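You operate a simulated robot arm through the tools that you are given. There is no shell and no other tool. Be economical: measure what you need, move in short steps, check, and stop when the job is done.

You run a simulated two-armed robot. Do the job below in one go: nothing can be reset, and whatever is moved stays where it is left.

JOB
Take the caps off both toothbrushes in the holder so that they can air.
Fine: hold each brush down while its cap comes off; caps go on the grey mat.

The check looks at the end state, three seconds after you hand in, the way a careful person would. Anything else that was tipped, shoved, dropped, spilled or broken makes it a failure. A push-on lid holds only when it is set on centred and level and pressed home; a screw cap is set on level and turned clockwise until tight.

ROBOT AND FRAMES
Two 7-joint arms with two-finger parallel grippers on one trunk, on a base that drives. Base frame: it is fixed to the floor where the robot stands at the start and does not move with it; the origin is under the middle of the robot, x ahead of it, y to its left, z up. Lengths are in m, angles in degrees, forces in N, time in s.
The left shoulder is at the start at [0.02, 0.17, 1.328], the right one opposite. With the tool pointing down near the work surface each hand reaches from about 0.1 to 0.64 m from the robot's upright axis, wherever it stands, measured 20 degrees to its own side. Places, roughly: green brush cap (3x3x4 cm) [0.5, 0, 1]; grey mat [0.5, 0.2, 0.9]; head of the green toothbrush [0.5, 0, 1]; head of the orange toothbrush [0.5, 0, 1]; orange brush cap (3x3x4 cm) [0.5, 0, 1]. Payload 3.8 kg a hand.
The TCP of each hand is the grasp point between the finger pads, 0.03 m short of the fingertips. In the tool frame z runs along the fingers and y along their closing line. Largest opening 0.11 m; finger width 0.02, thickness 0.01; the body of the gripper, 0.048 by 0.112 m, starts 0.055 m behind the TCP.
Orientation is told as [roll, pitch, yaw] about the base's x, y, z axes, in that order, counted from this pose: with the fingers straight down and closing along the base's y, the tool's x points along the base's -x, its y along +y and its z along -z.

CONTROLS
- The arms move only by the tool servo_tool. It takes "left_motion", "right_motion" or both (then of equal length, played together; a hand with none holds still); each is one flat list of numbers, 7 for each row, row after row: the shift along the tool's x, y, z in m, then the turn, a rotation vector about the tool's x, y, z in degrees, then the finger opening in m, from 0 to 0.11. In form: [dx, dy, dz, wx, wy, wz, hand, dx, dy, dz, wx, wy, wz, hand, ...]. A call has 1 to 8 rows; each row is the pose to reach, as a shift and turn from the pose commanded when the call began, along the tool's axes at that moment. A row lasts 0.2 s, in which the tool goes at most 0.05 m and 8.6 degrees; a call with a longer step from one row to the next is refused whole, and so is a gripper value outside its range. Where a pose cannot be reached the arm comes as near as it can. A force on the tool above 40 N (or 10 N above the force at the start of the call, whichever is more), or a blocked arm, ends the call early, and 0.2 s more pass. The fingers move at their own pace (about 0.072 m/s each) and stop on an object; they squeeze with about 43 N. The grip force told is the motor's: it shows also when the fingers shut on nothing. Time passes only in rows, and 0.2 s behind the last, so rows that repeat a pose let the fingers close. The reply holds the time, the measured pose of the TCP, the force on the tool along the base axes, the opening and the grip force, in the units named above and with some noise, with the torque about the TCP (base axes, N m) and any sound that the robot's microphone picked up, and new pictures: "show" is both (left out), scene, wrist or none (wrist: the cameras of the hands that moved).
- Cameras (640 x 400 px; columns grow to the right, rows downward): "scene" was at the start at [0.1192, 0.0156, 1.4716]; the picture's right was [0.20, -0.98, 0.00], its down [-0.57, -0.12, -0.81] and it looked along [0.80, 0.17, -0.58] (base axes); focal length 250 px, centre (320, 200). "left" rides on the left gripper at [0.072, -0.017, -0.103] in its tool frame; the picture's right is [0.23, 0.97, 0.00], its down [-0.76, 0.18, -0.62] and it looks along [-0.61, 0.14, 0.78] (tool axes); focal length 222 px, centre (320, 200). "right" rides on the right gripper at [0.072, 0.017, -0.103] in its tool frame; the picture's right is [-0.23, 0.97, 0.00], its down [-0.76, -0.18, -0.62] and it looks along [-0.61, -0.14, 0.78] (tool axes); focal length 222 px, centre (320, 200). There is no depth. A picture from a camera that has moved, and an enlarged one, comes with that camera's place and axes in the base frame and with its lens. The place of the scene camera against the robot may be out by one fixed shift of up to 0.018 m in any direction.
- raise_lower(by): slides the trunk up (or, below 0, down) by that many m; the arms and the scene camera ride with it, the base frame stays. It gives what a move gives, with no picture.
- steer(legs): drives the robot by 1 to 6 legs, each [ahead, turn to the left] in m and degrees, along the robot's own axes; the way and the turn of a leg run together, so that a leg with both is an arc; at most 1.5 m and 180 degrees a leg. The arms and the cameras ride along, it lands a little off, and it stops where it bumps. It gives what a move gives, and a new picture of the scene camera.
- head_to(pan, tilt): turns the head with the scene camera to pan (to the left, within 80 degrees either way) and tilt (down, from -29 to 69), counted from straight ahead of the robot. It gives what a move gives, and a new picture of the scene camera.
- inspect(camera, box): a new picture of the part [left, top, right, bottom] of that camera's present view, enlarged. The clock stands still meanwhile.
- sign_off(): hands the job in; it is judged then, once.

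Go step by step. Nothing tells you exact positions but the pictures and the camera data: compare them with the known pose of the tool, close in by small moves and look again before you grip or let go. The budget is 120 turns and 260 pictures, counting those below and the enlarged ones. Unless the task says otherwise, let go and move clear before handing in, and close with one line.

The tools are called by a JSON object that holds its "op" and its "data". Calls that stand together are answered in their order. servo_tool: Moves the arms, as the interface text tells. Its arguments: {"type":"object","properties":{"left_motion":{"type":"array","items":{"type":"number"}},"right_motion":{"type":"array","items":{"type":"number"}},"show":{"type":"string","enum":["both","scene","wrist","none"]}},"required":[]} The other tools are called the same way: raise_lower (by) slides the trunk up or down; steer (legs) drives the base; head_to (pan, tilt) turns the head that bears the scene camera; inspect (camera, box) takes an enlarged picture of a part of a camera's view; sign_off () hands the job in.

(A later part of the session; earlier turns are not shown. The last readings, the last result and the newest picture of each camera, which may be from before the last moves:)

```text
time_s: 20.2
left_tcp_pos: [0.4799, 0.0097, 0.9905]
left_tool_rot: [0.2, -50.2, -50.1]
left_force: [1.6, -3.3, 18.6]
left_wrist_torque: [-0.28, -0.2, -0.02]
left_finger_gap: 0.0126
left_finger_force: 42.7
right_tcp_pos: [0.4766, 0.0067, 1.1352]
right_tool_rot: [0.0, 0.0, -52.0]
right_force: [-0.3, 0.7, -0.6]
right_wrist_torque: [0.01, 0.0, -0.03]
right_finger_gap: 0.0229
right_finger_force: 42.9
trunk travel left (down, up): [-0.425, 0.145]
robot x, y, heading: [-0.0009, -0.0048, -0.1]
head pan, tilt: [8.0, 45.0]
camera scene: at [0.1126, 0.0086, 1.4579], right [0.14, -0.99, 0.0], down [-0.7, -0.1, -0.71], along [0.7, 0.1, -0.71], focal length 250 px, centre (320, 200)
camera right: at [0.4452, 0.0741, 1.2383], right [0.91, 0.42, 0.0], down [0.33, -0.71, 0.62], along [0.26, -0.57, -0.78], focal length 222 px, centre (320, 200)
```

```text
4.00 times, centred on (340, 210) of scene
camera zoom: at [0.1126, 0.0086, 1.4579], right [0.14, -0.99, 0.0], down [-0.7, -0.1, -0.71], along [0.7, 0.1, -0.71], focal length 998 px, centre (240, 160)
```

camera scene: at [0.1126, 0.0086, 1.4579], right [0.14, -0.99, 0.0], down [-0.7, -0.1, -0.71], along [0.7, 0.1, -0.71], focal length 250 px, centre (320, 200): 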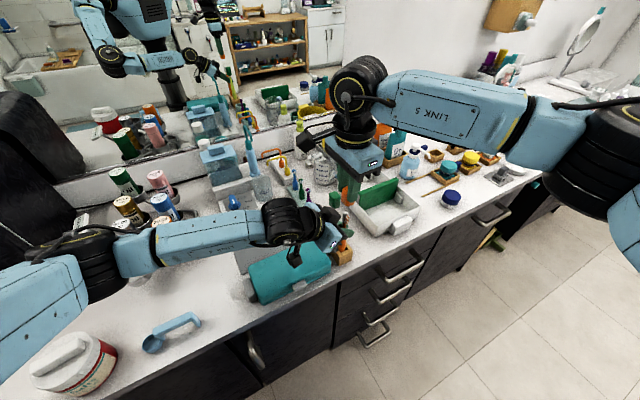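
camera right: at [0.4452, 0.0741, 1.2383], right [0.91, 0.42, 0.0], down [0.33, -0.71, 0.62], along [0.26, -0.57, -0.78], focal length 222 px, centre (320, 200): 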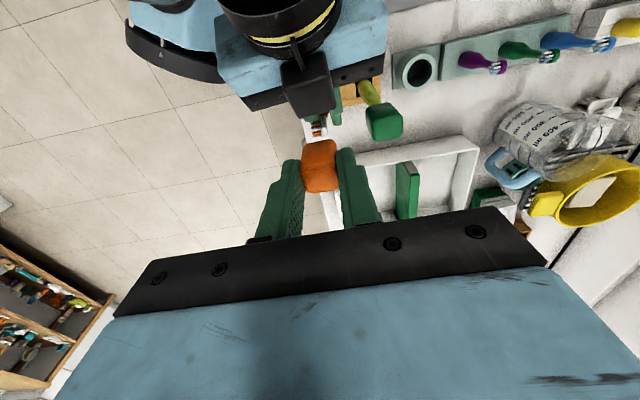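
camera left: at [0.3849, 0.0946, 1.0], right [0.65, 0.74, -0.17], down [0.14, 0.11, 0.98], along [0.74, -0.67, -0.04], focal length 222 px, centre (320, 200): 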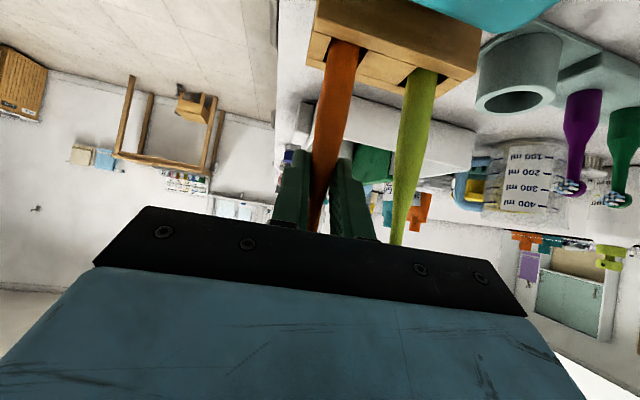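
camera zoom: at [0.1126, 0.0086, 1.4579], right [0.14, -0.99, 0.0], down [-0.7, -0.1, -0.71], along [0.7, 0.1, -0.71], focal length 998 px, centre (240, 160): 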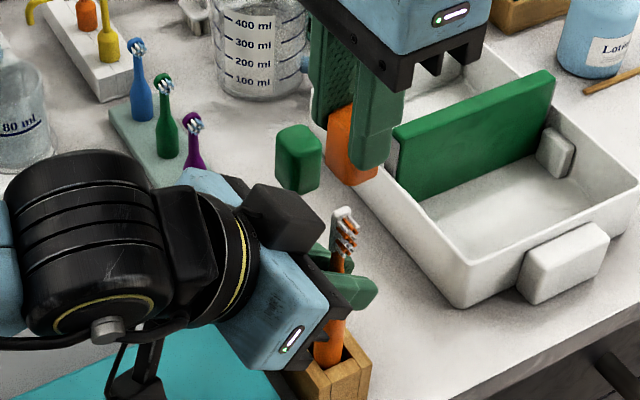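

The orange cap is off and the brush head is bare and still seated. I'll open the left hand, back it straight out, and raise the right hand with the cap.

{"op": "servo_tool", "data": {"left_motion": [0, 0, 0, 0, 0, 0, 0.02, 0, 0, 0, 0, 0, 0, 0.04, 0, 0, 0, 0, 0, 0, 0.04, 0.0129, 0, -0.0153, 0, 0, 0, 0.04, 0.0257, 0, -0.0306, 0, 0, 0, 0.04, 0.0386, 0, -0.046, 0, 0, 0, 0.04, 0.0514, 0, -0.0613, 0, 0, 0, 0.04, 0.0565, 0, -0.0674, 0, 0, 0, 0.04], "right_motion": [0, 0, -0.01, 0, 0, 0, 0.01, 0, 0, -0.02, 0, 0, 0, 0.01, 0, 0, -0.03, 0, 0, 0, 0.01, 0, 0, -0.04, 0, 0, 0, 0.01, 0, 0, -0.05, 0, 0, 0, 0.01, 0, 0, -0.06, 0, 0, 0, 0.01, 0, 0, -0.07, 0, 0, 0, 0.01, 0, 0, -0.08, 0, 0, 0, 0.01]}}

{"op": "inspect", "data": {"camera": "scene", "box": [270, 160, 390, 280]}}

```text
time_s: 22.0
left_tcp_pos: [0.4224, 0.0781, 0.9904]
left_tool_rot: [0.2, -50.0, -50.1]
left_force: [0.6, -1.2, -0.2]
left_wrist_torque: [-0.02, -0.01, -0.02]
left_finger_gap: 0.0402
left_finger_force: 0.1
right_tcp_pos: [0.4791, 0.0073, 1.214]
right_tool_rot: [0.0, 0.0, -52.0]
right_force: [0.0, 0.1, -0.1]
right_wrist_torque: [0.04, 0.01, 0.01]
right_finger_gap: 0.0227
right_finger_force: 42.9
trunk travel left (down, up): [-0.425, 0.145]
robot x, y, heading: [-0.0005, 0.0001, -0.0]
head pan, tilt: [8.0, 45.0]
camera scene: at [0.1137, 0.0089, 1.4578], right [0.14, -0.99, 0.0], down [-0.7, -0.1, -0.71], along [0.7, 0.1, -0.71], focal length 250 px, centre (320, 200)
camera right: at [0.446, 0.0744, 1.3176], right [0.91, 0.42, 0.0], down [0.33, -0.71, 0.62], along [0.26, -0.56, -0.78], focal length 222 px, centre (320, 200)
camera left: at [0.3288, 0.1619, 1.0002], right [0.65, 0.74, -0.17], down [0.14, 0.11, 0.98], along [0.74, -0.67, -0.04], focal length 222 px, centre (320, 200)
```

scene: 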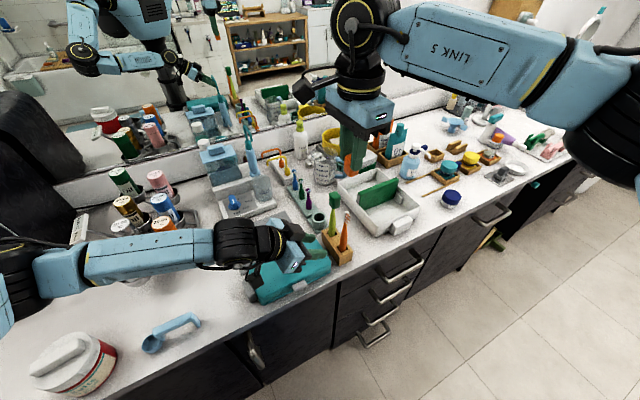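
right: 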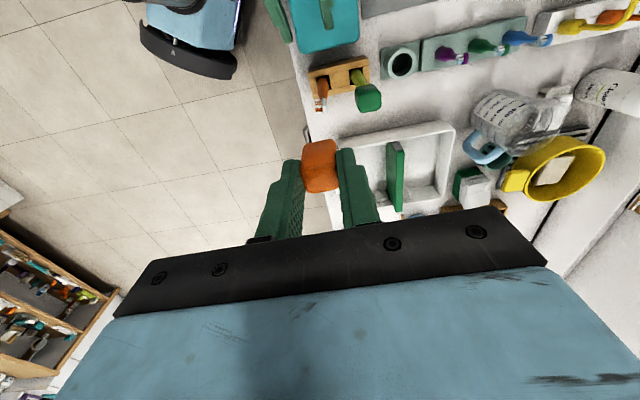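
left: 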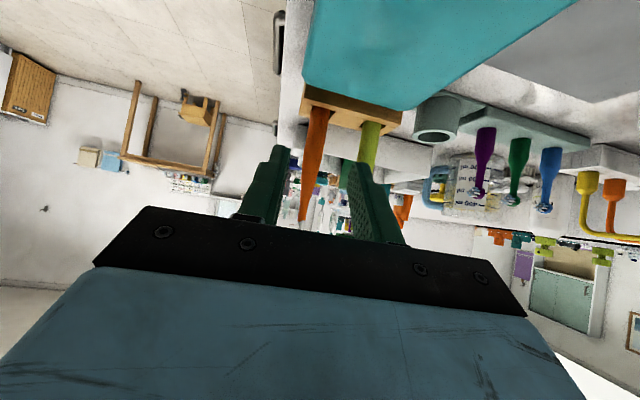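

```text
3.33 times, centred on (330, 220) of scene
camera zoom: at [0.1137, 0.0089, 1.4578], right [0.14, -0.99, 0.0], down [-0.7, -0.1, -0.71], along [0.7, 0.1, -0.71], focal length 832 px, centre (287, 133)
```

zoom: 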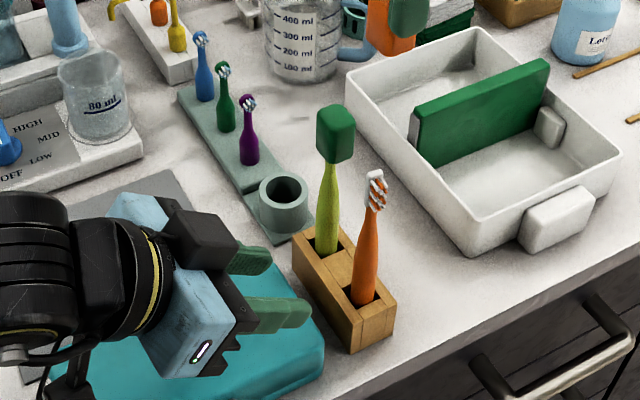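

The orange brush stands upright in the holder with its bristles exposed. I'll retract the left arm up and back so the mat is clear.

{"op": "servo_tool", "data": {"left_motion": [-0.006, 0.005, -0.0357, 0, 0, 0, 0.04, -0.0119, 0.0101, -0.0714, 0, 0, 0, 0.04, -0.0179, 0.0152, -0.1071, 0, 0, 0, 0.04, -0.0238, 0.0202, -0.1428, 0, 0, 0, 0.04, -0.0298, 0.0253, -0.1785, 0, 0, 0, 0.04, -0.0357, 0.0303, -0.2142, 0, 0, 0, 0.04, -0.0417, 0.0354, -0.2499, 0, 0, 0, 0.04, -0.0476, 0.0404, -0.2856, 0, 0, 0, 0.04], "show": "scene"}}

```text
time_s: 23.8
left_tcp_pos: [0.3429, 0.2258, 1.1813]
left_tool_rot: [0.0, -49.9, -49.9]
left_force: [0.1, -0.4, 0.5]
left_wrist_torque: [0.02, 0.01, -0.02]
left_finger_gap: 0.0401
left_finger_force: 0.0
left hand out of reach, approached as far as the arm can: row 8
right_tcp_pos: [0.4785, 0.0067, 1.2151]
right_tool_rot: [-0.1, 0.1, -52.0]
right_force: [-0.3, 0.6, 0.2]
right_wrist_torque: [-0.02, -0.01, -0.01]
right_finger_gap: 0.0229
right_finger_force: 42.7
trunk travel left (down, up): [-0.425, 0.145]
robot x, y, heading: [-0.0018, 0.0009, -0.1]
head pan, tilt: [8.0, 45.0]
camera scene: at [0.1145, 0.0089, 1.4577], right [0.14, -0.99, 0.0], down [-0.7, -0.1, -0.71], along [0.7, 0.1, -0.71], focal length 250 px, centre (320, 200)
```

scene: 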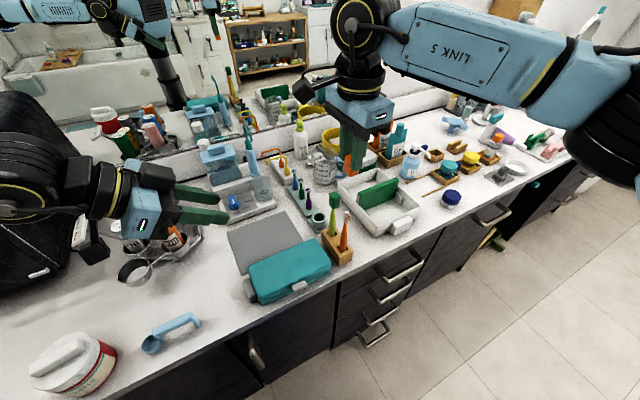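

The mat's near-right part is around (0.52, 0.155). I'll carry the cap over there at height to see whether the right arm reaches it.

{"op": "servo_tool", "data": {"right_motion": [0.0152, 0.0207, 0, 0, 0, 0, 0.01, 0.0303, 0.0413, 0, 0, 0, 0, 0.01, 0.0455, 0.062, 0, 0, 0, 0, 0.01, 0.0607, 0.0826, 0.02, 0, 0, 0, 0.01, 0.0758, 0.1033, 0.05, 0, 0, 0, 0.01, 0.091, 0.1239, 0.09, 0, 0, 0, 0.01]}}

```text
time_s: 25.2
left_tcp_pos: [0.3432, 0.2264, 1.1811]
left_tool_rot: [0.1, -50.0, -49.9]
left_force: [-0.1, -0.9, 0.0]
left_wrist_torque: [0.0, 0.0, 0.01]
left_finger_gap: 0.0398
left_finger_force: 0.1
right_tcp_pos: [0.5047, 0.1361, 1.1415]
right_tool_rot: [0.1, -0.1, -51.9]
right_force: [1.0, -0.7, -0.8]
right_wrist_torque: [0.01, 0.0, 0.0]
right_finger_gap: 0.0227
right_finger_force: 42.6
right hand out of reach, approached as far as the arm can: row 6
trunk travel left (down, up): [-0.425, 0.145]
robot x, y, heading: [-0.001, -0.0006, 0.1]
head pan, tilt: [8.0, 45.0]
camera scene: at [0.1142, 0.0078, 1.4578], right [0.14, -0.99, 0.0], down [-0.7, -0.1, -0.71], along [0.7, 0.1, -0.71], focal length 250 px, centre (320, 200)
camera right: at [0.4723, 0.2034, 1.2456], right [0.91, 0.42, 0.0], down [0.33, -0.71, 0.62], along [0.26, -0.56, -0.78], focal length 222 px, centre (320, 200)
```

scene: 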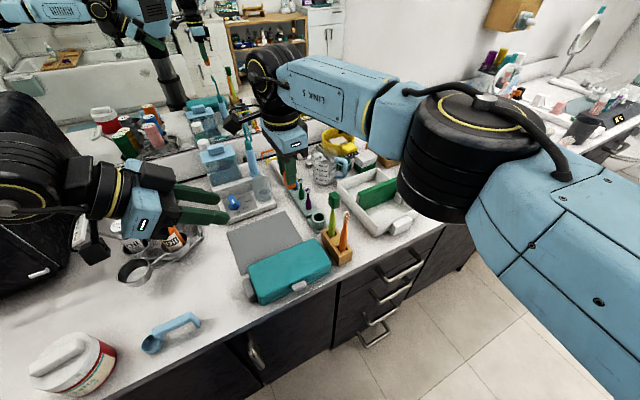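
right: 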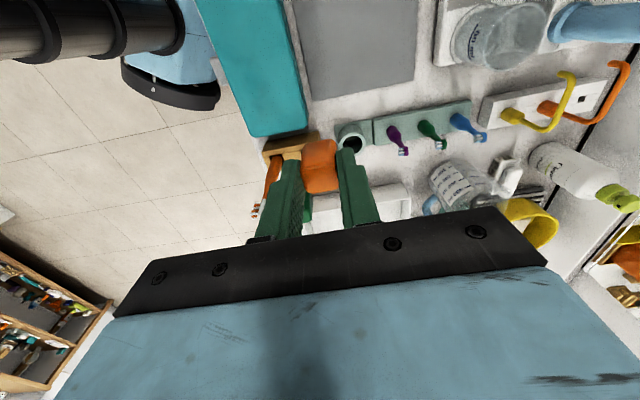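

The mat is just out of reach for the right arm with the base where it is. I'll pull the hand back over the holder, then turn the base about 18° left with both arms held high.

{"op": "servo_tool", "data": {"right_motion": [-0.0172, -0.02, -0.0147, 0, 0, 0, 0.01, -0.0344, -0.0399, -0.0294, 0, 0, 0, 0.01, -0.0515, -0.0599, -0.0441, 0, 0, 0, 0.01, -0.0687, -0.0798, -0.0588, 0, 0, 0, 0.01, -0.0859, -0.0998, -0.0735, 0, 0, 0, 0.01], "show": "none"}}

{"op": "steer", "data": {"legs": [[0, 18]]}}

```text
time_s: 26.4
left_tcp_pos: [0.3418, 0.2262, 1.1814]
left_tool_rot: [0.1, -49.9, -50.1]
left_force: [1.5, 0.5, -0.2]
left_wrist_torque: [0.02, 0.0, 0.01]
left_finger_gap: 0.0399
left_finger_force: 0.1
right_tcp_pos: [0.4762, 0.0072, 1.2147]
right_tool_rot: [0.0, 0.1, -52.0]
right_force: [0.3, 0.1, -0.4]
right_wrist_torque: [0.01, 0.01, 0.01]
right_finger_gap: 0.0227
right_finger_force: 43.3
trunk travel left (down, up): [-0.425, 0.145]
robot x, y, heading: [-0.0012, 0.0016, 0.3]
head pan, tilt: [8.0, 45.0]
```

```text
time_s: 27.8
left_tcp_pos: [0.2565, 0.3209, 1.1807]
left_tool_rot: [0.0, -50.0, -31.9]
left_force: [0.3, -0.1, -0.3]
left_wrist_torque: [-0.01, -0.04, -0.01]
left_finger_gap: 0.0401
left_finger_force: 0.1
right_tcp_pos: [0.4518, 0.1544, 1.2147]
right_tool_rot: [0.0, 0.1, -34.2]
right_force: [-0.3, -0.9, 0.4]
right_wrist_torque: [-0.02, 0.02, 0.02]
right_finger_gap: 0.0225
right_finger_force: 43.0
trunk travel left (down, up): [-0.425, 0.145]
robot x, y, heading: [-0.0006, 0.0017, 17.8]
head pan, tilt: [8.0, 45.0]
camera scene: at [0.105, 0.0399, 1.4578], right [0.44, -0.9, 0.0], down [-0.64, -0.31, -0.71], along [0.64, 0.31, -0.71], focal length 250 px, centre (320, 200)
```

scene: 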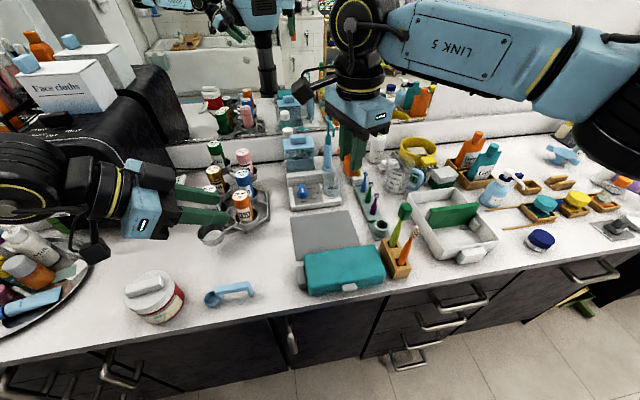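

The turn went cleanly. The mat spans roughly (0.52, 0.10) to (0.64, 0.19) on its right edge and extends left to y of about 0.35. I'll turn another 12° so the right arm has comfortable reach.

{"op": "steer", "data": {"legs": [[0, 12]]}}

```text
time_s: 29.0
left_tcp_pos: [0.1836, 0.3649, 1.1809]
left_tool_rot: [0.1, -49.9, -20.0]
left_force: [0.3, -0.7, 0.0]
left_wrist_torque: [-0.03, 0.02, 0.02]
left_finger_gap: 0.0399
left_finger_force: 0.1
right_tcp_pos: [0.409, 0.2452, 1.2156]
right_tool_rot: [0.0, 0.0, -22.2]
right_force: [-1.0, 0.0, 0.0]
right_wrist_torque: [0.01, -0.01, 0.0]
right_finger_gap: 0.0227
right_finger_force: 43.0
trunk travel left (down, up): [-0.425, 0.145]
robot x, y, heading: [0.0005, -0.0004, 30.1]
head pan, tilt: [8.0, 45.0]
camera scene: at [0.0945, 0.0579, 1.4578], right [0.61, -0.79, 0.0], down [-0.56, -0.43, -0.71], along [0.56, 0.43, -0.71], focal length 250 px, centre (320, 200)
```

scene: 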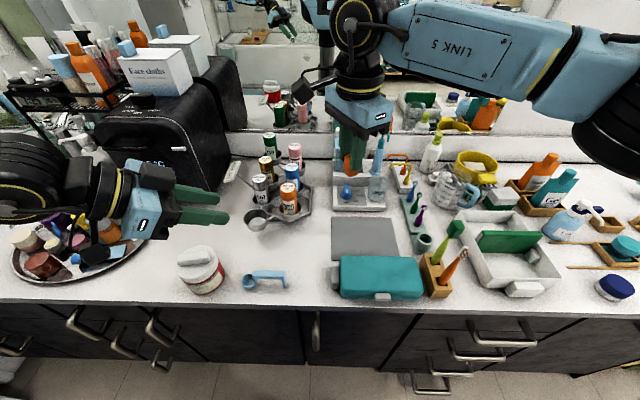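

The robot now faces the counter squarely, and the mat centre is around (0.505, 0.22). I'll bring the orange cap down over (0.49, 0.245).

{"op": "servo_tool", "data": {"right_motion": [-0.0125, 0.0051, 0.0309, 0, 0, 0, 0.01, -0.025, 0.0102, 0.0619, 0, 0, 0, 0.01, -0.0375, 0.0153, 0.0928, 0, 0, 0, 0.01, -0.05, 0.0204, 0.1237, 0, 0, 0, 0.01, -0.0625, 0.0255, 0.1547, 0, 0, 0, 0.01, -0.075, 0.0306, 0.1856, 0, 0, 0, 0.01]}}

{"op": "inspect", "data": {"camera": "scene", "box": [300, 160, 440, 300]}}

```text
time_s: 30.4
left_tcp_pos: [0.1851, 0.3662, 1.1809]
left_tool_rot: [0.0, -49.9, -20.0]
left_force: [0.5, -0.3, 1.2]
left_wrist_torque: [-0.05, 0.0, -0.01]
left_finger_gap: 0.04
left_finger_force: 0.1
right_tcp_pos: [0.4917, 0.242, 1.0278]
right_tool_rot: [0.0, 0.1, -22.1]
right_force: [0.7, -0.1, 0.4]
right_wrist_torque: [0.01, 0.04, -0.02]
right_finger_gap: 0.0227
right_finger_force: 42.5
trunk travel left (down, up): [-0.425, 0.145]
robot x, y, heading: [-0.0012, -0.0004, 29.8]
head pan, tilt: [8.0, 45.0]
camera scene: at [0.0952, 0.058, 1.4577], right [0.61, -0.79, 0.0], down [-0.56, -0.43, -0.71], along [0.56, 0.43, -0.71], focal length 250 px, centre (320, 200)
camera right: at [0.4298, 0.2867, 1.1312], right [0.58, 0.82, 0.0], down [0.64, -0.45, 0.62], along [0.51, -0.36, -0.78], focal length 222 px, centre (320, 200)
```

scene: 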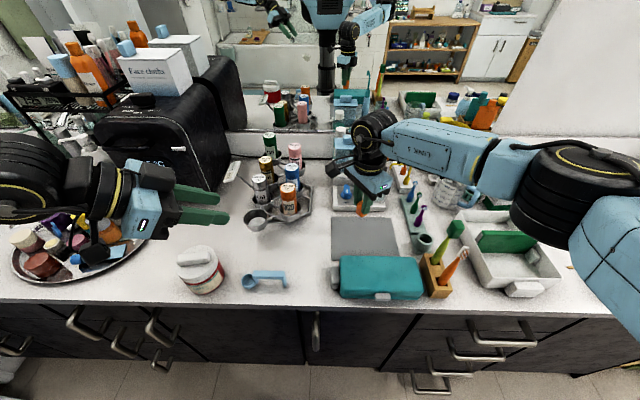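
right: 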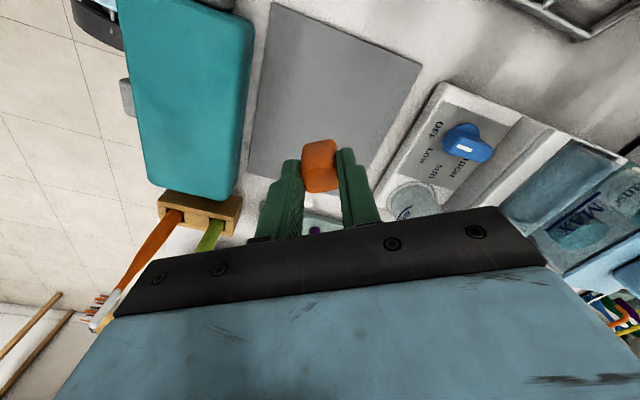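

```text
2.86 times, centred on (370, 230) of scene
camera zoom: at [0.0952, 0.058, 1.4577], right [0.61, -0.79, 0.0], down [-0.56, -0.43, -0.71], along [0.56, 0.43, -0.71], focal length 713 px, centre (177, 114)
```

zoom: 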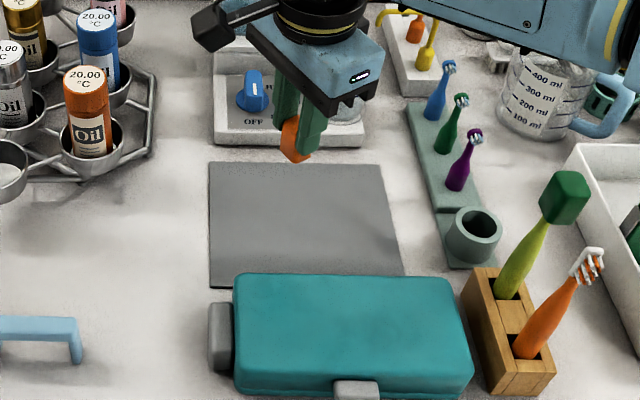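

The right camera confirms the mat: the cap hangs above its middle. I'll lower to just above the expected contact height.

{"op": "servo_tool", "data": {"right_motion": [0, 0, 0.03, 0, 0, 0, 0.01, 0, 0, 0.06, 0, 0, 0, 0.01, 0, 0, 0.08, 0, 0, 0, 0.01], "show": "wrist"}}

{"op": "inspect", "data": {"camera": "scene", "box": [320, 190, 420, 270]}}

```text
time_s: 31.2
left_tcp_pos: [0.185, 0.3675, 1.1816]
left_tool_rot: [0.0, -50.0, -19.9]
left_force: [0.3, -0.1, 0.4]
left_wrist_torque: [0.01, -0.02, -0.02]
left_finger_gap: 0.04
left_finger_force: 0.1
right_tcp_pos: [0.4914, 0.2453, 0.9488]
right_tool_rot: [-0.1, 0.0, -22.2]
right_force: [-0.8, -0.3, -0.6]
right_wrist_torque: [-0.01, 0.0, 0.0]
right_finger_gap: 0.0227
right_finger_force: 42.8
trunk travel left (down, up): [-0.425, 0.145]
robot x, y, heading: [-0.0014, -0.0016, 29.8]
head pan, tilt: [8.0, 45.0]
camera right: at [0.4293, 0.2874, 1.0518], right [0.58, 0.82, 0.0], down [0.64, -0.45, 0.62], along [0.51, -0.36, -0.78], focal length 222 px, centre (320, 200)
```

right: 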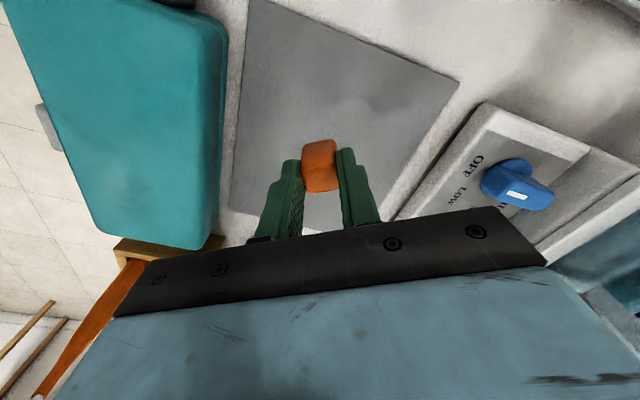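

```text
5.00 times, centred on (370, 230) of scene
camera zoom: at [0.0949, 0.058, 1.4578], right [0.61, -0.79, 0.0], down [-0.56, -0.43, -0.71], along [0.56, 0.43, -0.71], focal length 1247 px, centre (70, 50)
```

zoom: 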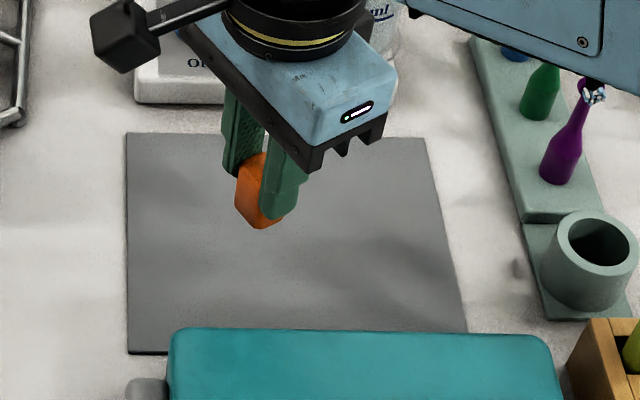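

Still in free air. I'll lower in small steps and watch the force.

{"op": "servo_tool", "data": {"right_motion": [0, 0, 0.005, 0, 0, 0, 0.01, 0, 0, 0.01, 0, 0, 0, 0.01, 0, 0, 0.012, 0, 0, 0, 0.01], "show": "none"}}

{"op": "inspect", "data": {"camera": "scene", "box": [340, 200, 400, 260]}}

```text
time_s: 32.0
left_tcp_pos: [0.185, 0.3666, 1.1802]
left_tool_rot: [0.1, -50.0, -20.0]
left_force: [0.5, -0.8, -0.3]
left_wrist_torque: [0.0, -0.02, 0.0]
left_finger_gap: 0.0398
left_finger_force: 0.0
right_tcp_pos: [0.4908, 0.2441, 0.939]
right_tool_rot: [0.0, -0.1, -22.2]
right_force: [-0.2, 1.0, -0.7]
right_wrist_torque: [-0.02, -0.02, -0.01]
right_finger_gap: 0.0229
right_finger_force: 43.3
trunk travel left (down, up): [-0.425, 0.145]
robot x, y, heading: [0.0026, 0.0001, 30.0]
head pan, tilt: [8.0, 45.0]
```

```text
6.67 times, centred on (370, 230) of scene
camera zoom: at [0.0948, 0.0579, 1.4578], right [0.61, -0.79, 0.0], down [-0.56, -0.43, -0.71], along [0.56, 0.43, -0.71], focal length 1663 px, centre (-13, 0)
```

zoom: 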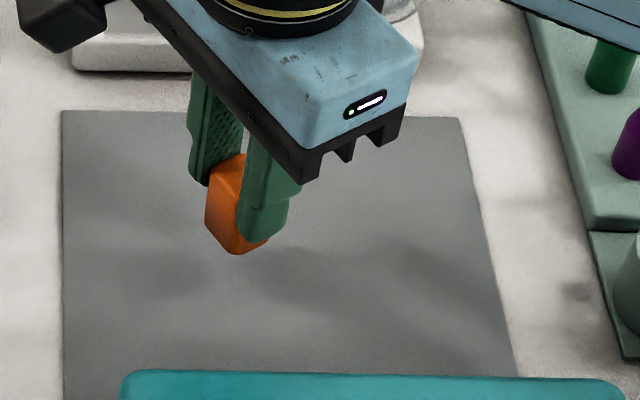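

{"op": "servo_tool", "data": {"right_motion": [0, 0, 0.003, 0, 0, 0, 0.01, 0, 0, 0.006, 0, 0, 0, 0.01], "show": "none"}}

{"op": "servo_tool", "data": {"right_motion": [0, 0, 0.003, 0, 0, 0, 0.01, 0, 0, 0.006, 0, 0, 0, 0.01], "show": "none"}}

{"op": "inspect", "data": {"camera": "scene", "box": [340, 200, 400, 260]}}

```text
time_s: 32.6
left_tcp_pos: [0.1847, 0.367, 1.1807]
left_tool_rot: [0.1, -50.0, -20.0]
left_force: [0.3, 0.3, 0.2]
left_wrist_torque: [0.0, 0.02, 0.0]
left_finger_gap: 0.0401
left_finger_force: 0.0
right_tcp_pos: [0.4917, 0.2447, 0.9314]
right_tool_rot: [0.0, 0.0, -22.1]
right_force: [0.0, 0.0, 0.0]
right_wrist_torque: [-0.05, -0.01, 0.01]
right_finger_gap: 0.0226
right_finger_force: 43.1
trunk travel left (down, up): [-0.425, 0.145]
robot x, y, heading: [-0.0006, -0.0003, 29.9]
head pan, tilt: [8.0, 45.0]
```

```text
time_s: 33.2
left_tcp_pos: [0.1854, 0.3665, 1.1806]
left_tool_rot: [0.1, -50.0, -19.9]
left_force: [-0.8, 0.5, 0.7]
left_wrist_torque: [-0.01, -0.01, 0.02]
left_finger_gap: 0.04
left_finger_force: 0.0
right_tcp_pos: [0.4905, 0.2444, 0.9245]
right_tool_rot: [0.1, 0.0, -22.3]
right_force: [0.2, 0.8, -0.1]
right_wrist_torque: [-0.05, 0.01, -0.02]
right_finger_gap: 0.0226
right_finger_force: 42.8
trunk travel left (down, up): [-0.425, 0.145]
robot x, y, heading: [-0.0015, -0.0018, 29.6]
head pan, tilt: [8.0, 45.0]
```

```text
6.67 times, centred on (370, 230) of scene
camera zoom: at [0.0948, 0.0579, 1.4578], right [0.61, -0.79, 0.0], down [-0.56, -0.43, -0.71], along [0.56, 0.43, -0.71], focal length 1663 px, centre (-13, 0)
```

zoom: 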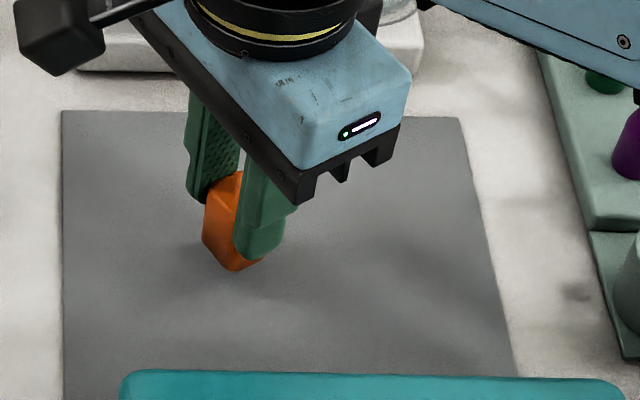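

The shadow shows the cap is close to the mat, with no contact force yet. I'll keep lowering in small steps.

{"op": "servo_tool", "data": {"right_motion": [0, 0, 0.003, 0, 0, 0, 0.01, 0, 0, 0.005, 0, 0, 0, 0.01], "show": "none"}}

{"op": "servo_tool", "data": {"right_motion": [0, 0, 0.002, 0, 0, 0, 0.01, 0, 0, 0.004, 0, 0, 0, 0.01], "show": "none"}}

{"op": "inspect", "data": {"camera": "scene", "box": [340, 200, 400, 260]}}

```text
time_s: 33.8
left_tcp_pos: [0.1848, 0.367, 1.1809]
left_tool_rot: [0.1, -50.1, -20.1]
left_force: [0.5, -0.1, -0.8]
left_wrist_torque: [0.03, 0.0, 0.01]
left_finger_gap: 0.0402
left_finger_force: 0.1
right_tcp_pos: [0.4901, 0.2458, 0.9201]
right_tool_rot: [0.0, 0.0, -22.2]
right_force: [-0.1, 0.6, 0.7]
right_wrist_torque: [-0.02, 0.02, -0.02]
right_finger_gap: 0.0225
right_finger_force: 42.8
trunk travel left (down, up): [-0.425, 0.145]
robot x, y, heading: [0.0021, 0.0008, 29.6]
head pan, tilt: [8.0, 45.0]
```

```text
time_s: 34.4
left_tcp_pos: [0.1851, 0.3656, 1.1818]
left_tool_rot: [0.1, -50.1, -19.9]
left_force: [-0.3, 0.1, 0.2]
left_wrist_torque: [-0.01, -0.04, 0.01]
left_finger_gap: 0.04
left_finger_force: 0.0
right_tcp_pos: [0.4918, 0.2453, 0.917]
right_tool_rot: [0.0, 0.0, -22.1]
right_force: [-0.1, 0.8, -0.2]
right_wrist_torque: [-0.02, 0.03, -0.01]
right_finger_gap: 0.0227
right_finger_force: 43.5
trunk travel left (down, up): [-0.425, 0.145]
robot x, y, heading: [-0.0011, 0.0017, 29.7]
head pan, tilt: [8.0, 45.0]
```

```text
6.67 times, centred on (370, 230) of scene
camera zoom: at [0.0948, 0.0579, 1.4578], right [0.61, -0.79, 0.0], down [-0.56, -0.43, -0.71], along [0.56, 0.43, -0.71], focal length 1663 px, centre (-13, 0)
```

zoom: 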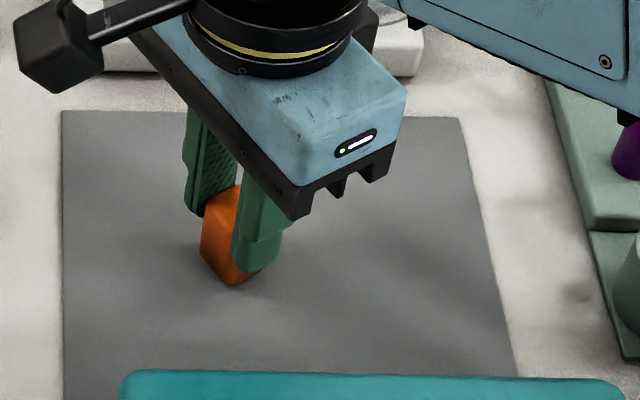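

{"op": "servo_tool", "data": {"right_motion": [0, 0, 0.0015, 0, 0, 0, 0.01, 0, 0, 0.003, 0, 0, 0, 0.01], "show": "none"}}

{"op": "servo_tool", "data": {"right_motion": [0, 0, 0.0015, 0, 0, 0, 0.01, 0, 0, 0.003, 0, 0, 0, 0.01], "show": "none"}}

{"op": "inspect", "data": {"camera": "scene", "box": [340, 200, 400, 260]}}

```text
time_s: 35.0
left_tcp_pos: [0.1848, 0.3665, 1.1812]
left_tool_rot: [0.1, -50.0, -20.0]
left_force: [0.2, 0.3, 0.3]
left_wrist_torque: [0.02, 0.02, 0.02]
left_finger_gap: 0.0401
left_finger_force: 0.1
right_tcp_pos: [0.4907, 0.2437, 0.9133]
right_tool_rot: [0.0, 0.0, -22.1]
right_force: [-0.3, -0.9, -0.2]
right_wrist_torque: [0.0, -0.02, 0.01]
right_finger_gap: 0.0226
right_finger_force: 43.1
trunk travel left (down, up): [-0.425, 0.145]
robot x, y, heading: [0.0017, -0.001, 29.4]
head pan, tilt: [8.0, 45.0]
```

```text
time_s: 35.6
left_tcp_pos: [0.1834, 0.3657, 1.1817]
left_tool_rot: [0.2, -50.0, -20.1]
left_force: [-0.3, -0.2, -0.1]
left_wrist_torque: [0.02, 0.03, -0.03]
left_finger_gap: 0.0399
left_finger_force: 0.0
right_tcp_pos: [0.4914, 0.2442, 0.9127]
right_tool_rot: [0.2, -0.1, -22.3]
right_force: [0.1, -3.4, 16.1]
right_wrist_torque: [-0.13, 0.06, -0.02]
right_finger_gap: 0.0228
right_finger_force: 43.0
trunk travel left (down, up): [-0.425, 0.145]
robot x, y, heading: [-0.0037, 0.0019, 29.9]
head pan, tilt: [8.0, 45.0]
```

```text
6.67 times, centred on (370, 230) of scene
camera zoom: at [0.0934, 0.0567, 1.4581], right [0.61, -0.79, 0.0], down [-0.56, -0.43, -0.71], along [0.56, 0.43, -0.71], focal length 1663 px, centre (-13, 0)
```

zoom: 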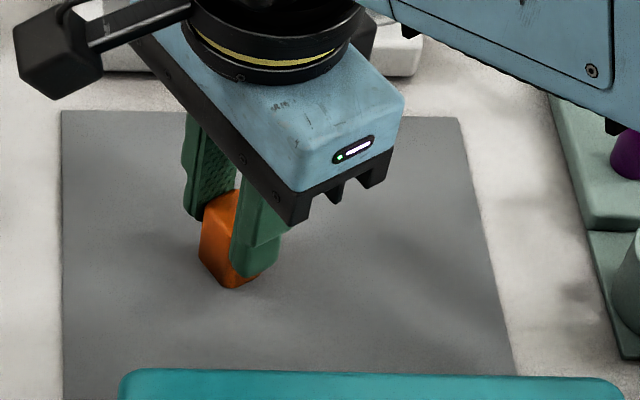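

Contact: 16 N at TCP z 0.913. I'll ease off 1.5 mm, open the fingers and lift away.

{"op": "servo_tool", "data": {"right_motion": [0, 0, -0.002, 0, 0, 0, 0.02, 0, 0, -0.002, 0, 0, 0, 0.035, 0, 0, -0.002, 0, 0, 0, 0.05, 0, 0, -0.002, 0, 0, 0, 0.05, 0, 0, -0.03, 0, 0, 0, 0.05, 0, 0, -0.07, 0, 0, 0, 0.05, 0, 0, -0.12, 0, 0, 0, 0.05, 0, 0, -0.17, 0, 0, 0, 0.05]}}

{"op": "inspect", "data": {"camera": "scene", "box": [320, 190, 480, 310]}}

```text
time_s: 37.4
left_tcp_pos: [0.1854, 0.3671, 1.1816]
left_tool_rot: [0.1, -49.9, -19.9]
left_force: [0.1, 0.6, 0.7]
left_wrist_torque: [-0.03, 0.01, 0.0]
left_finger_gap: 0.0399
left_finger_force: 0.1
right_tcp_pos: [0.4914, 0.2453, 1.0795]
right_tool_rot: [0.0, 0.1, -22.1]
right_force: [0.1, 0.3, -0.7]
right_wrist_torque: [-0.02, 0.02, 0.0]
right_finger_gap: 0.0501
right_finger_force: 0.0
trunk travel left (down, up): [-0.425, 0.145]
robot x, y, heading: [0.0014, -0.0002, 29.8]
head pan, tilt: [8.0, 45.0]
camera scene: at [0.0944, 0.0577, 1.4578], right [0.61, -0.79, 0.0], down [-0.56, -0.43, -0.71], along [0.56, 0.43, -0.71], focal length 250 px, centre (320, 200)
camera right: at [0.4303, 0.2878, 1.1832], right [0.58, 0.82, 0.0], down [0.64, -0.45, 0.62], along [0.51, -0.36, -0.78], focal length 222 px, centre (320, 200)
```

scene: 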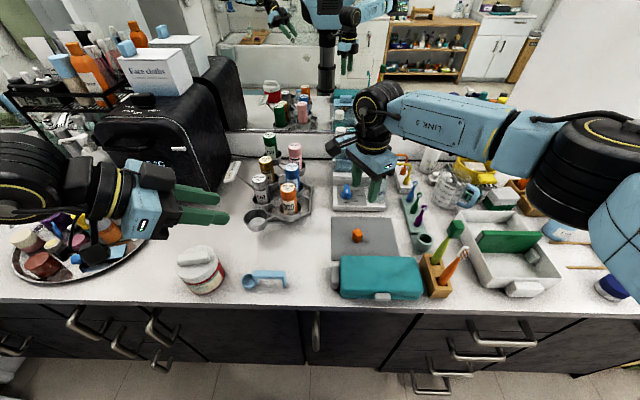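
right: 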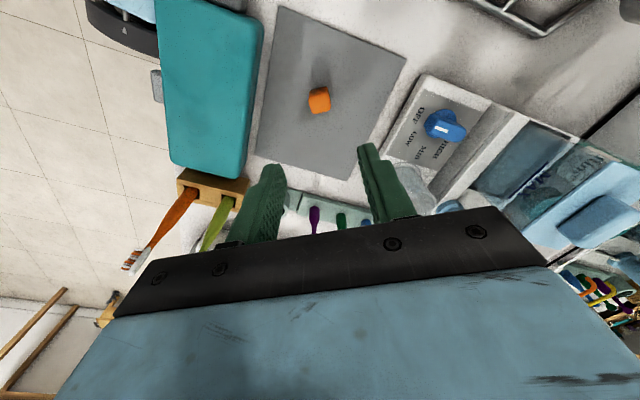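

```text
3.33 times, centred on (400, 250) of scene
camera zoom: at [0.0944, 0.0577, 1.4578], right [0.61, -0.79, 0.0], down [-0.56, -0.43, -0.71], along [0.56, 0.43, -0.71], focal length 832 px, centre (53, 33)
```

zoom: 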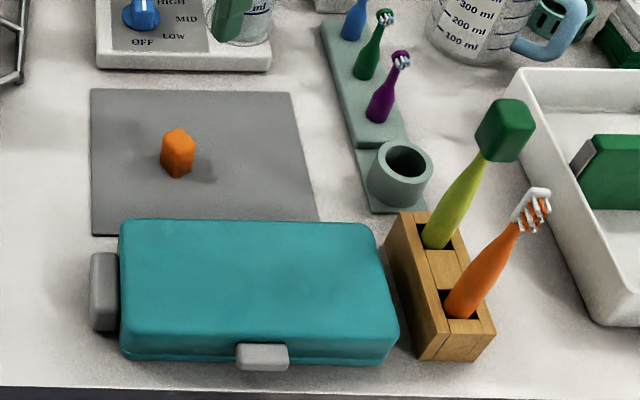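

The orange cap stands upright on the mat and the holder is undisturbed. Now I'll lift the right hand back to a safe carrying pose and turn the base back to heading 0 for the green brush.

{"op": "servo_tool", "data": {"right_motion": [0.015, -0.0115, -0.034, 0, 0, 0, 0.05, 0.03, -0.0231, -0.068, 0, 0, 0, 0.05, 0.045, -0.0346, -0.102, 0, 0, 0, 0.05, 0.06, -0.0462, -0.136, 0, 0, 0, 0.05, 0.0752, -0.0577, -0.17, 0, 0, 0, 0.05], "show": "none"}}

{"op": "steer", "data": {"legs": [[0, -29.8]]}}

{"op": "inspect", "data": {"camera": "scene", "box": [270, 160, 390, 280]}}

```text
time_s: 38.6
left_tcp_pos: [0.1843, 0.3653, 1.1817]
left_tool_rot: [0.1, -50.0, -20.0]
left_force: [0.4, 0.2, 0.3]
left_wrist_torque: [0.03, -0.03, 0.02]
left_finger_gap: 0.0398
left_finger_force: 0.0
right_tcp_pos: [0.3997, 0.2195, 1.252]
right_tool_rot: [0.0, 0.0, -22.3]
right_force: [-0.3, -0.4, -0.2]
right_wrist_torque: [-0.02, -0.03, -0.01]
right_finger_gap: 0.0502
right_finger_force: 0.1
trunk travel left (down, up): [-0.425, 0.145]
robot x, y, heading: [-0.001, 0.002, 29.8]
head pan, tilt: [8.0, 45.0]
```

```text
time_s: 40.5
left_tcp_pos: [0.3436, 0.2236, 1.1816]
left_tool_rot: [0.1, -50.0, -50.2]
left_force: [0.5, -0.7, -0.1]
left_wrist_torque: [0.01, -0.05, 0.0]
left_finger_gap: 0.0402
left_finger_force: 0.1
right_tcp_pos: [0.457, -0.0121, 1.2516]
right_tool_rot: [0.0, 0.0, -52.3]
right_force: [0.0, 0.4, 0.5]
right_wrist_torque: [-0.02, -0.03, 0.02]
right_finger_gap: 0.0501
right_finger_force: 0.1
trunk travel left (down, up): [-0.425, 0.145]
robot x, y, heading: [0.0025, 0.0014, -0.3]
head pan, tilt: [8.0, 45.0]
camera scene: at [0.1141, 0.008, 1.4578], right [0.13, -0.99, 0.0], down [-0.7, -0.09, -0.71], along [0.7, 0.09, -0.71], focal length 250 px, centre (320, 200)
```

scene: 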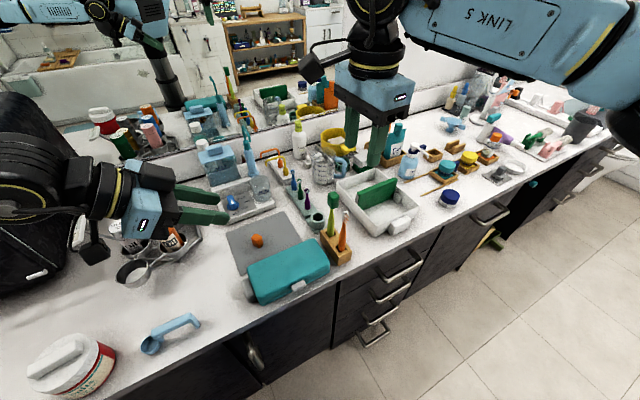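

```text
3.33 times, centred on (330, 220) of scene
camera zoom: at [0.1141, 0.008, 1.4578], right [0.13, -0.99, 0.0], down [-0.7, -0.09, -0.71], along [0.7, 0.09, -0.71], focal length 832 px, centre (287, 133)
```

zoom: 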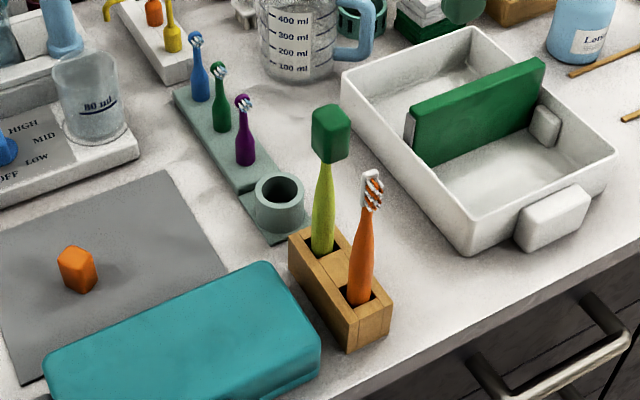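

Everything is in place. I'll bring the left hand to a pre-grasp 9 cm short of the green handle, offset from the orange grip by the holder spacing.

{"op": "servo_tool", "data": {"left_motion": [0.0056, 0.0029, 0.0359, 0, 0, 0, 0.04, 0.0112, 0.0057, 0.0718, 0, 0, 0, 0.04, 0.0168, 0.0086, 0.1077, 0, 0, 0, 0.04, 0.0225, 0.0114, 0.1436, 0, 0, 0, 0.04, 0.0281, 0.0143, 0.1795, 0, 0, 0, 0.04, 0.0337, 0.0171, 0.2154, 0, 0, 0, 0.04, 0.0393, 0.02, 0.2513, 0, 0, 0, 0.04]}}

{"op": "inspect", "data": {"camera": "left", "box": [240, 60, 420, 240]}}

{"op": "inspect", "data": {"camera": "scene", "box": [250, 160, 390, 290]}}

```text
time_s: 42.1
left_tcp_pos: [0.4663, 0.1079, 0.9896]
left_tool_rot: [0.1, -49.9, -50.3]
left_force: [1.0, -0.3, 0.7]
left_wrist_torque: [0.0, 0.0, 0.0]
left_finger_gap: 0.0403
left_finger_force: 0.1
right_tcp_pos: [0.4559, -0.011, 1.2505]
right_tool_rot: [0.0, 0.0, -52.4]
right_force: [0.0, 0.8, -0.1]
right_wrist_torque: [-0.01, 0.05, 0.03]
right_finger_gap: 0.0501
right_finger_force: 0.2
trunk travel left (down, up): [-0.425, 0.145]
robot x, y, heading: [0.0007, -0.0007, -0.4]
head pan, tilt: [8.0, 45.0]
camera scene: at [0.1146, 0.0078, 1.4577], right [0.13, -0.99, 0.0], down [-0.7, -0.09, -0.71], along [0.7, 0.09, -0.71], focal length 250 px, centre (320, 200)
camera left: at [0.3729, 0.1928, 0.9996], right [0.65, 0.74, -0.17], down [0.14, 0.1, 0.98], along [0.74, -0.67, -0.04], focal length 222 px, centre (320, 200)
```

scene: 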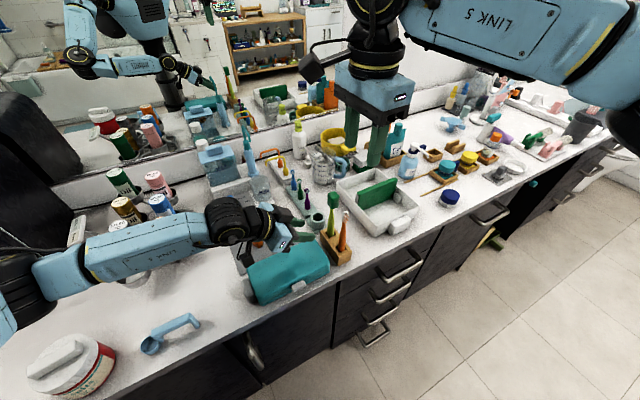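
left: 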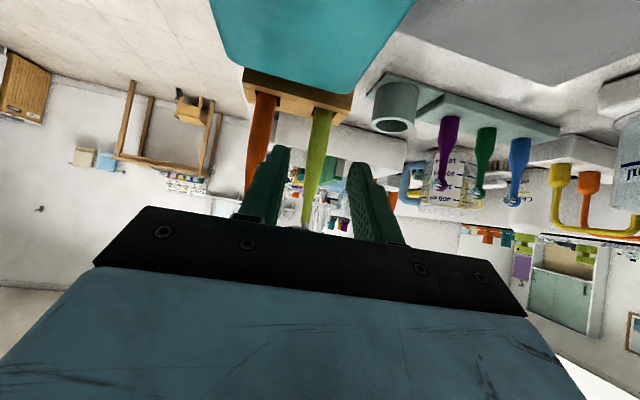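

```text
2.22 times, centred on (330, 150) of left
camera zoom: at [0.3729, 0.1928, 0.9996], right [0.65, 0.74, -0.17], down [0.14, 0.1, 0.98], along [0.74, -0.67, -0.04], focal length 494 px, centre (298, 311)
```

zoom: 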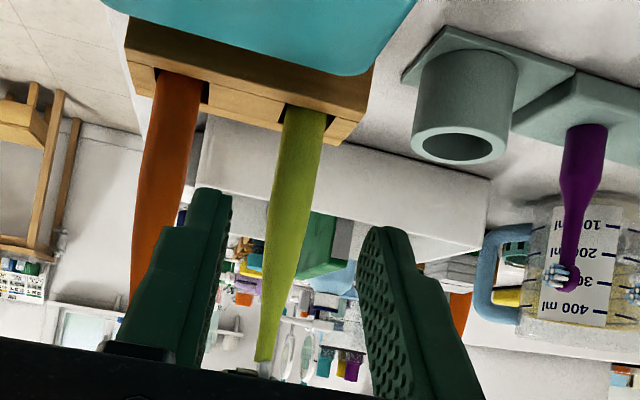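

```text
3.08 times, centred on (320, 225) of scene
camera zoom: at [0.1146, 0.0078, 1.4577], right [0.13, -0.99, 0.0], down [-0.7, -0.09, -0.71], along [0.7, 0.09, -0.71], focal length 768 px, centre (320, 123)
```

zoom: 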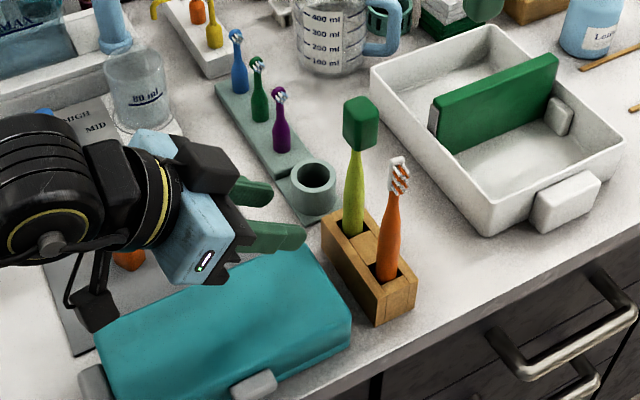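

The green handle is within about 3 mm of the finger centreline. I'll advance 8.5 cm and look before closing.

{"op": "servo_tool", "data": {"left_motion": [-0.0129, 0.002, 0.0153, 0, 0, 0, 0.04, -0.0257, 0.002, 0.0307, 0, 0, 0, 0.04, -0.0386, 0.002, 0.046, 0, 0, 0, 0.04, -0.0546, 0.002, 0.0651, 0, 0, 0, 0.04], "show": "none"}}

{"op": "inspect", "data": {"camera": "left", "box": [240, 60, 420, 240]}}

{"op": "inspect", "data": {"camera": "scene", "box": [270, 160, 390, 280]}}

```text
time_s: 43.1
left_tcp_pos: [0.5231, 0.0436, 0.9884]
left_tool_rot: [0.1, -49.8, -50.1]
left_force: [1.2, -0.3, 0.1]
left_wrist_torque: [0.0, 0.0, 0.02]
left_finger_gap: 0.0399
left_finger_force: 0.0
right_tcp_pos: [0.4561, -0.0108, 1.2507]
right_tool_rot: [0.0, 0.0, -52.3]
right_force: [-0.2, 0.0, 0.2]
right_wrist_torque: [0.01, -0.02, 0.04]
right_finger_gap: 0.0502
right_finger_force: 0.0
trunk travel left (down, up): [-0.425, 0.145]
robot x, y, heading: [-0.0032, -0.003, -0.3]
head pan, tilt: [8.0, 45.0]
```

```text
2.22 times, centred on (330, 150) of left
camera zoom: at [0.4289, 0.1286, 0.9997], right [0.65, 0.74, -0.17], down [0.15, 0.1, 0.98], along [0.74, -0.67, -0.04], focal length 494 px, centre (298, 311)
```

zoom: 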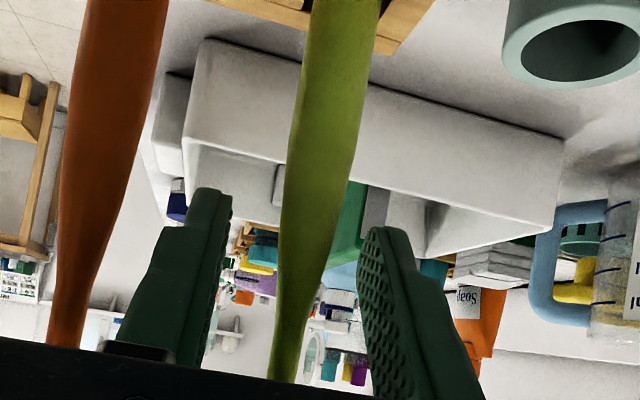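

```text
3.33 times, centred on (330, 220) of scene
camera zoom: at [0.1144, 0.0076, 1.4577], right [0.13, -0.99, 0.0], down [-0.7, -0.09, -0.71], along [0.7, 0.09, -0.71], focal length 832 px, centre (287, 133)
```

zoom: 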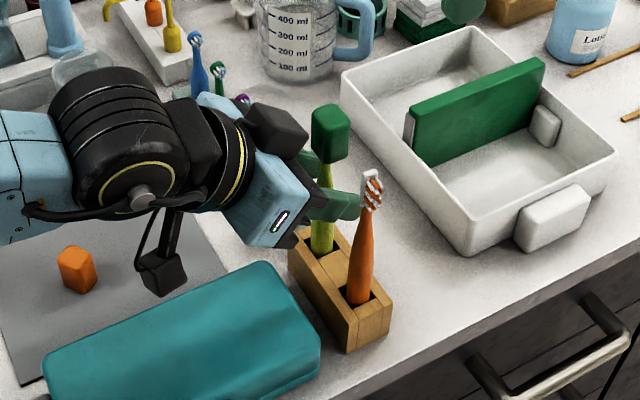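

The handle is between the fingers, about 4 mm to one side. I'll correct that and close.

{"op": "servo_tool", "data": {"left_motion": [-0.0013, 0.0035, 0.0015, 0, 0, 0, 0.04, -0.0013, 0.0035, 0.0015, 0, 0, 0, 0.02, -0.0013, 0.0035, 0.0015, 0, 0, 0, 0.0, -0.0013, 0.0035, 0.0015, 0, 0, 0, 0.0, -0.0013, 0.0035, 0.0015, 0, 0, 0, 0.0], "show": "none"}}

{"op": "inspect", "data": {"camera": "right", "box": [250, 30, 410, 160]}}

{"op": "inspect", "data": {"camera": "scene", "box": [270, 160, 390, 280]}}

```text
time_s: 44.3
left_tcp_pos: [0.5263, 0.0448, 0.9903]
left_tool_rot: [0.2, -50.1, -50.2]
left_force: [0.4, 0.5, 1.0]
left_wrist_torque: [0.0, -0.07, 0.01]
left_finger_gap: 0.0146
left_finger_force: 43.2
right_tcp_pos: [0.4562, -0.0107, 1.2512]
right_tool_rot: [0.0, 0.1, -52.3]
right_force: [0.8, -0.1, 0.6]
right_wrist_torque: [0.04, 0.0, 0.01]
right_finger_gap: 0.0502
right_finger_force: 0.1
trunk travel left (down, up): [-0.425, 0.145]
robot x, y, heading: [-0.0018, -0.0016, -0.4]
head pan, tilt: [8.0, 45.0]
```

```text
3.08 times, centred on (330, 95) of right
camera zoom: at [0.4249, 0.0565, 1.3538], right [0.91, 0.42, 0.0], down [0.32, -0.71, 0.62], along [0.26, -0.57, -0.78], focal length 684 px, centre (289, 523)
```

zoom: 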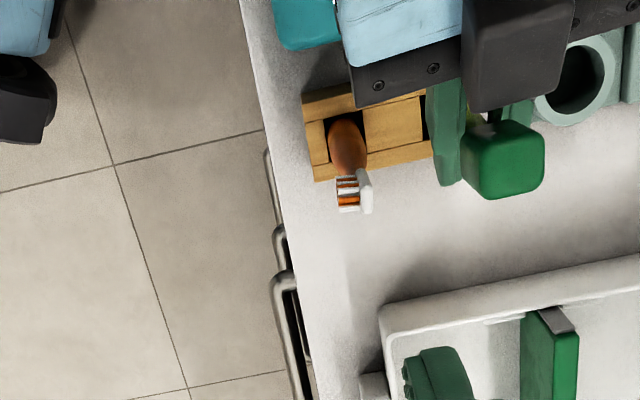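

```text
3.33 times, centred on (330, 220) of scene
camera zoom: at [0.1138, 0.0083, 1.4578], right [0.13, -0.99, 0.0], down [-0.7, -0.09, -0.71], along [0.7, 0.09, -0.71], focal length 832 px, centre (287, 133)
```

zoom: 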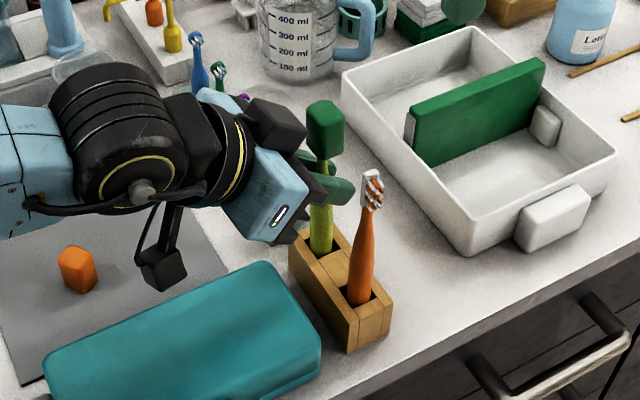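

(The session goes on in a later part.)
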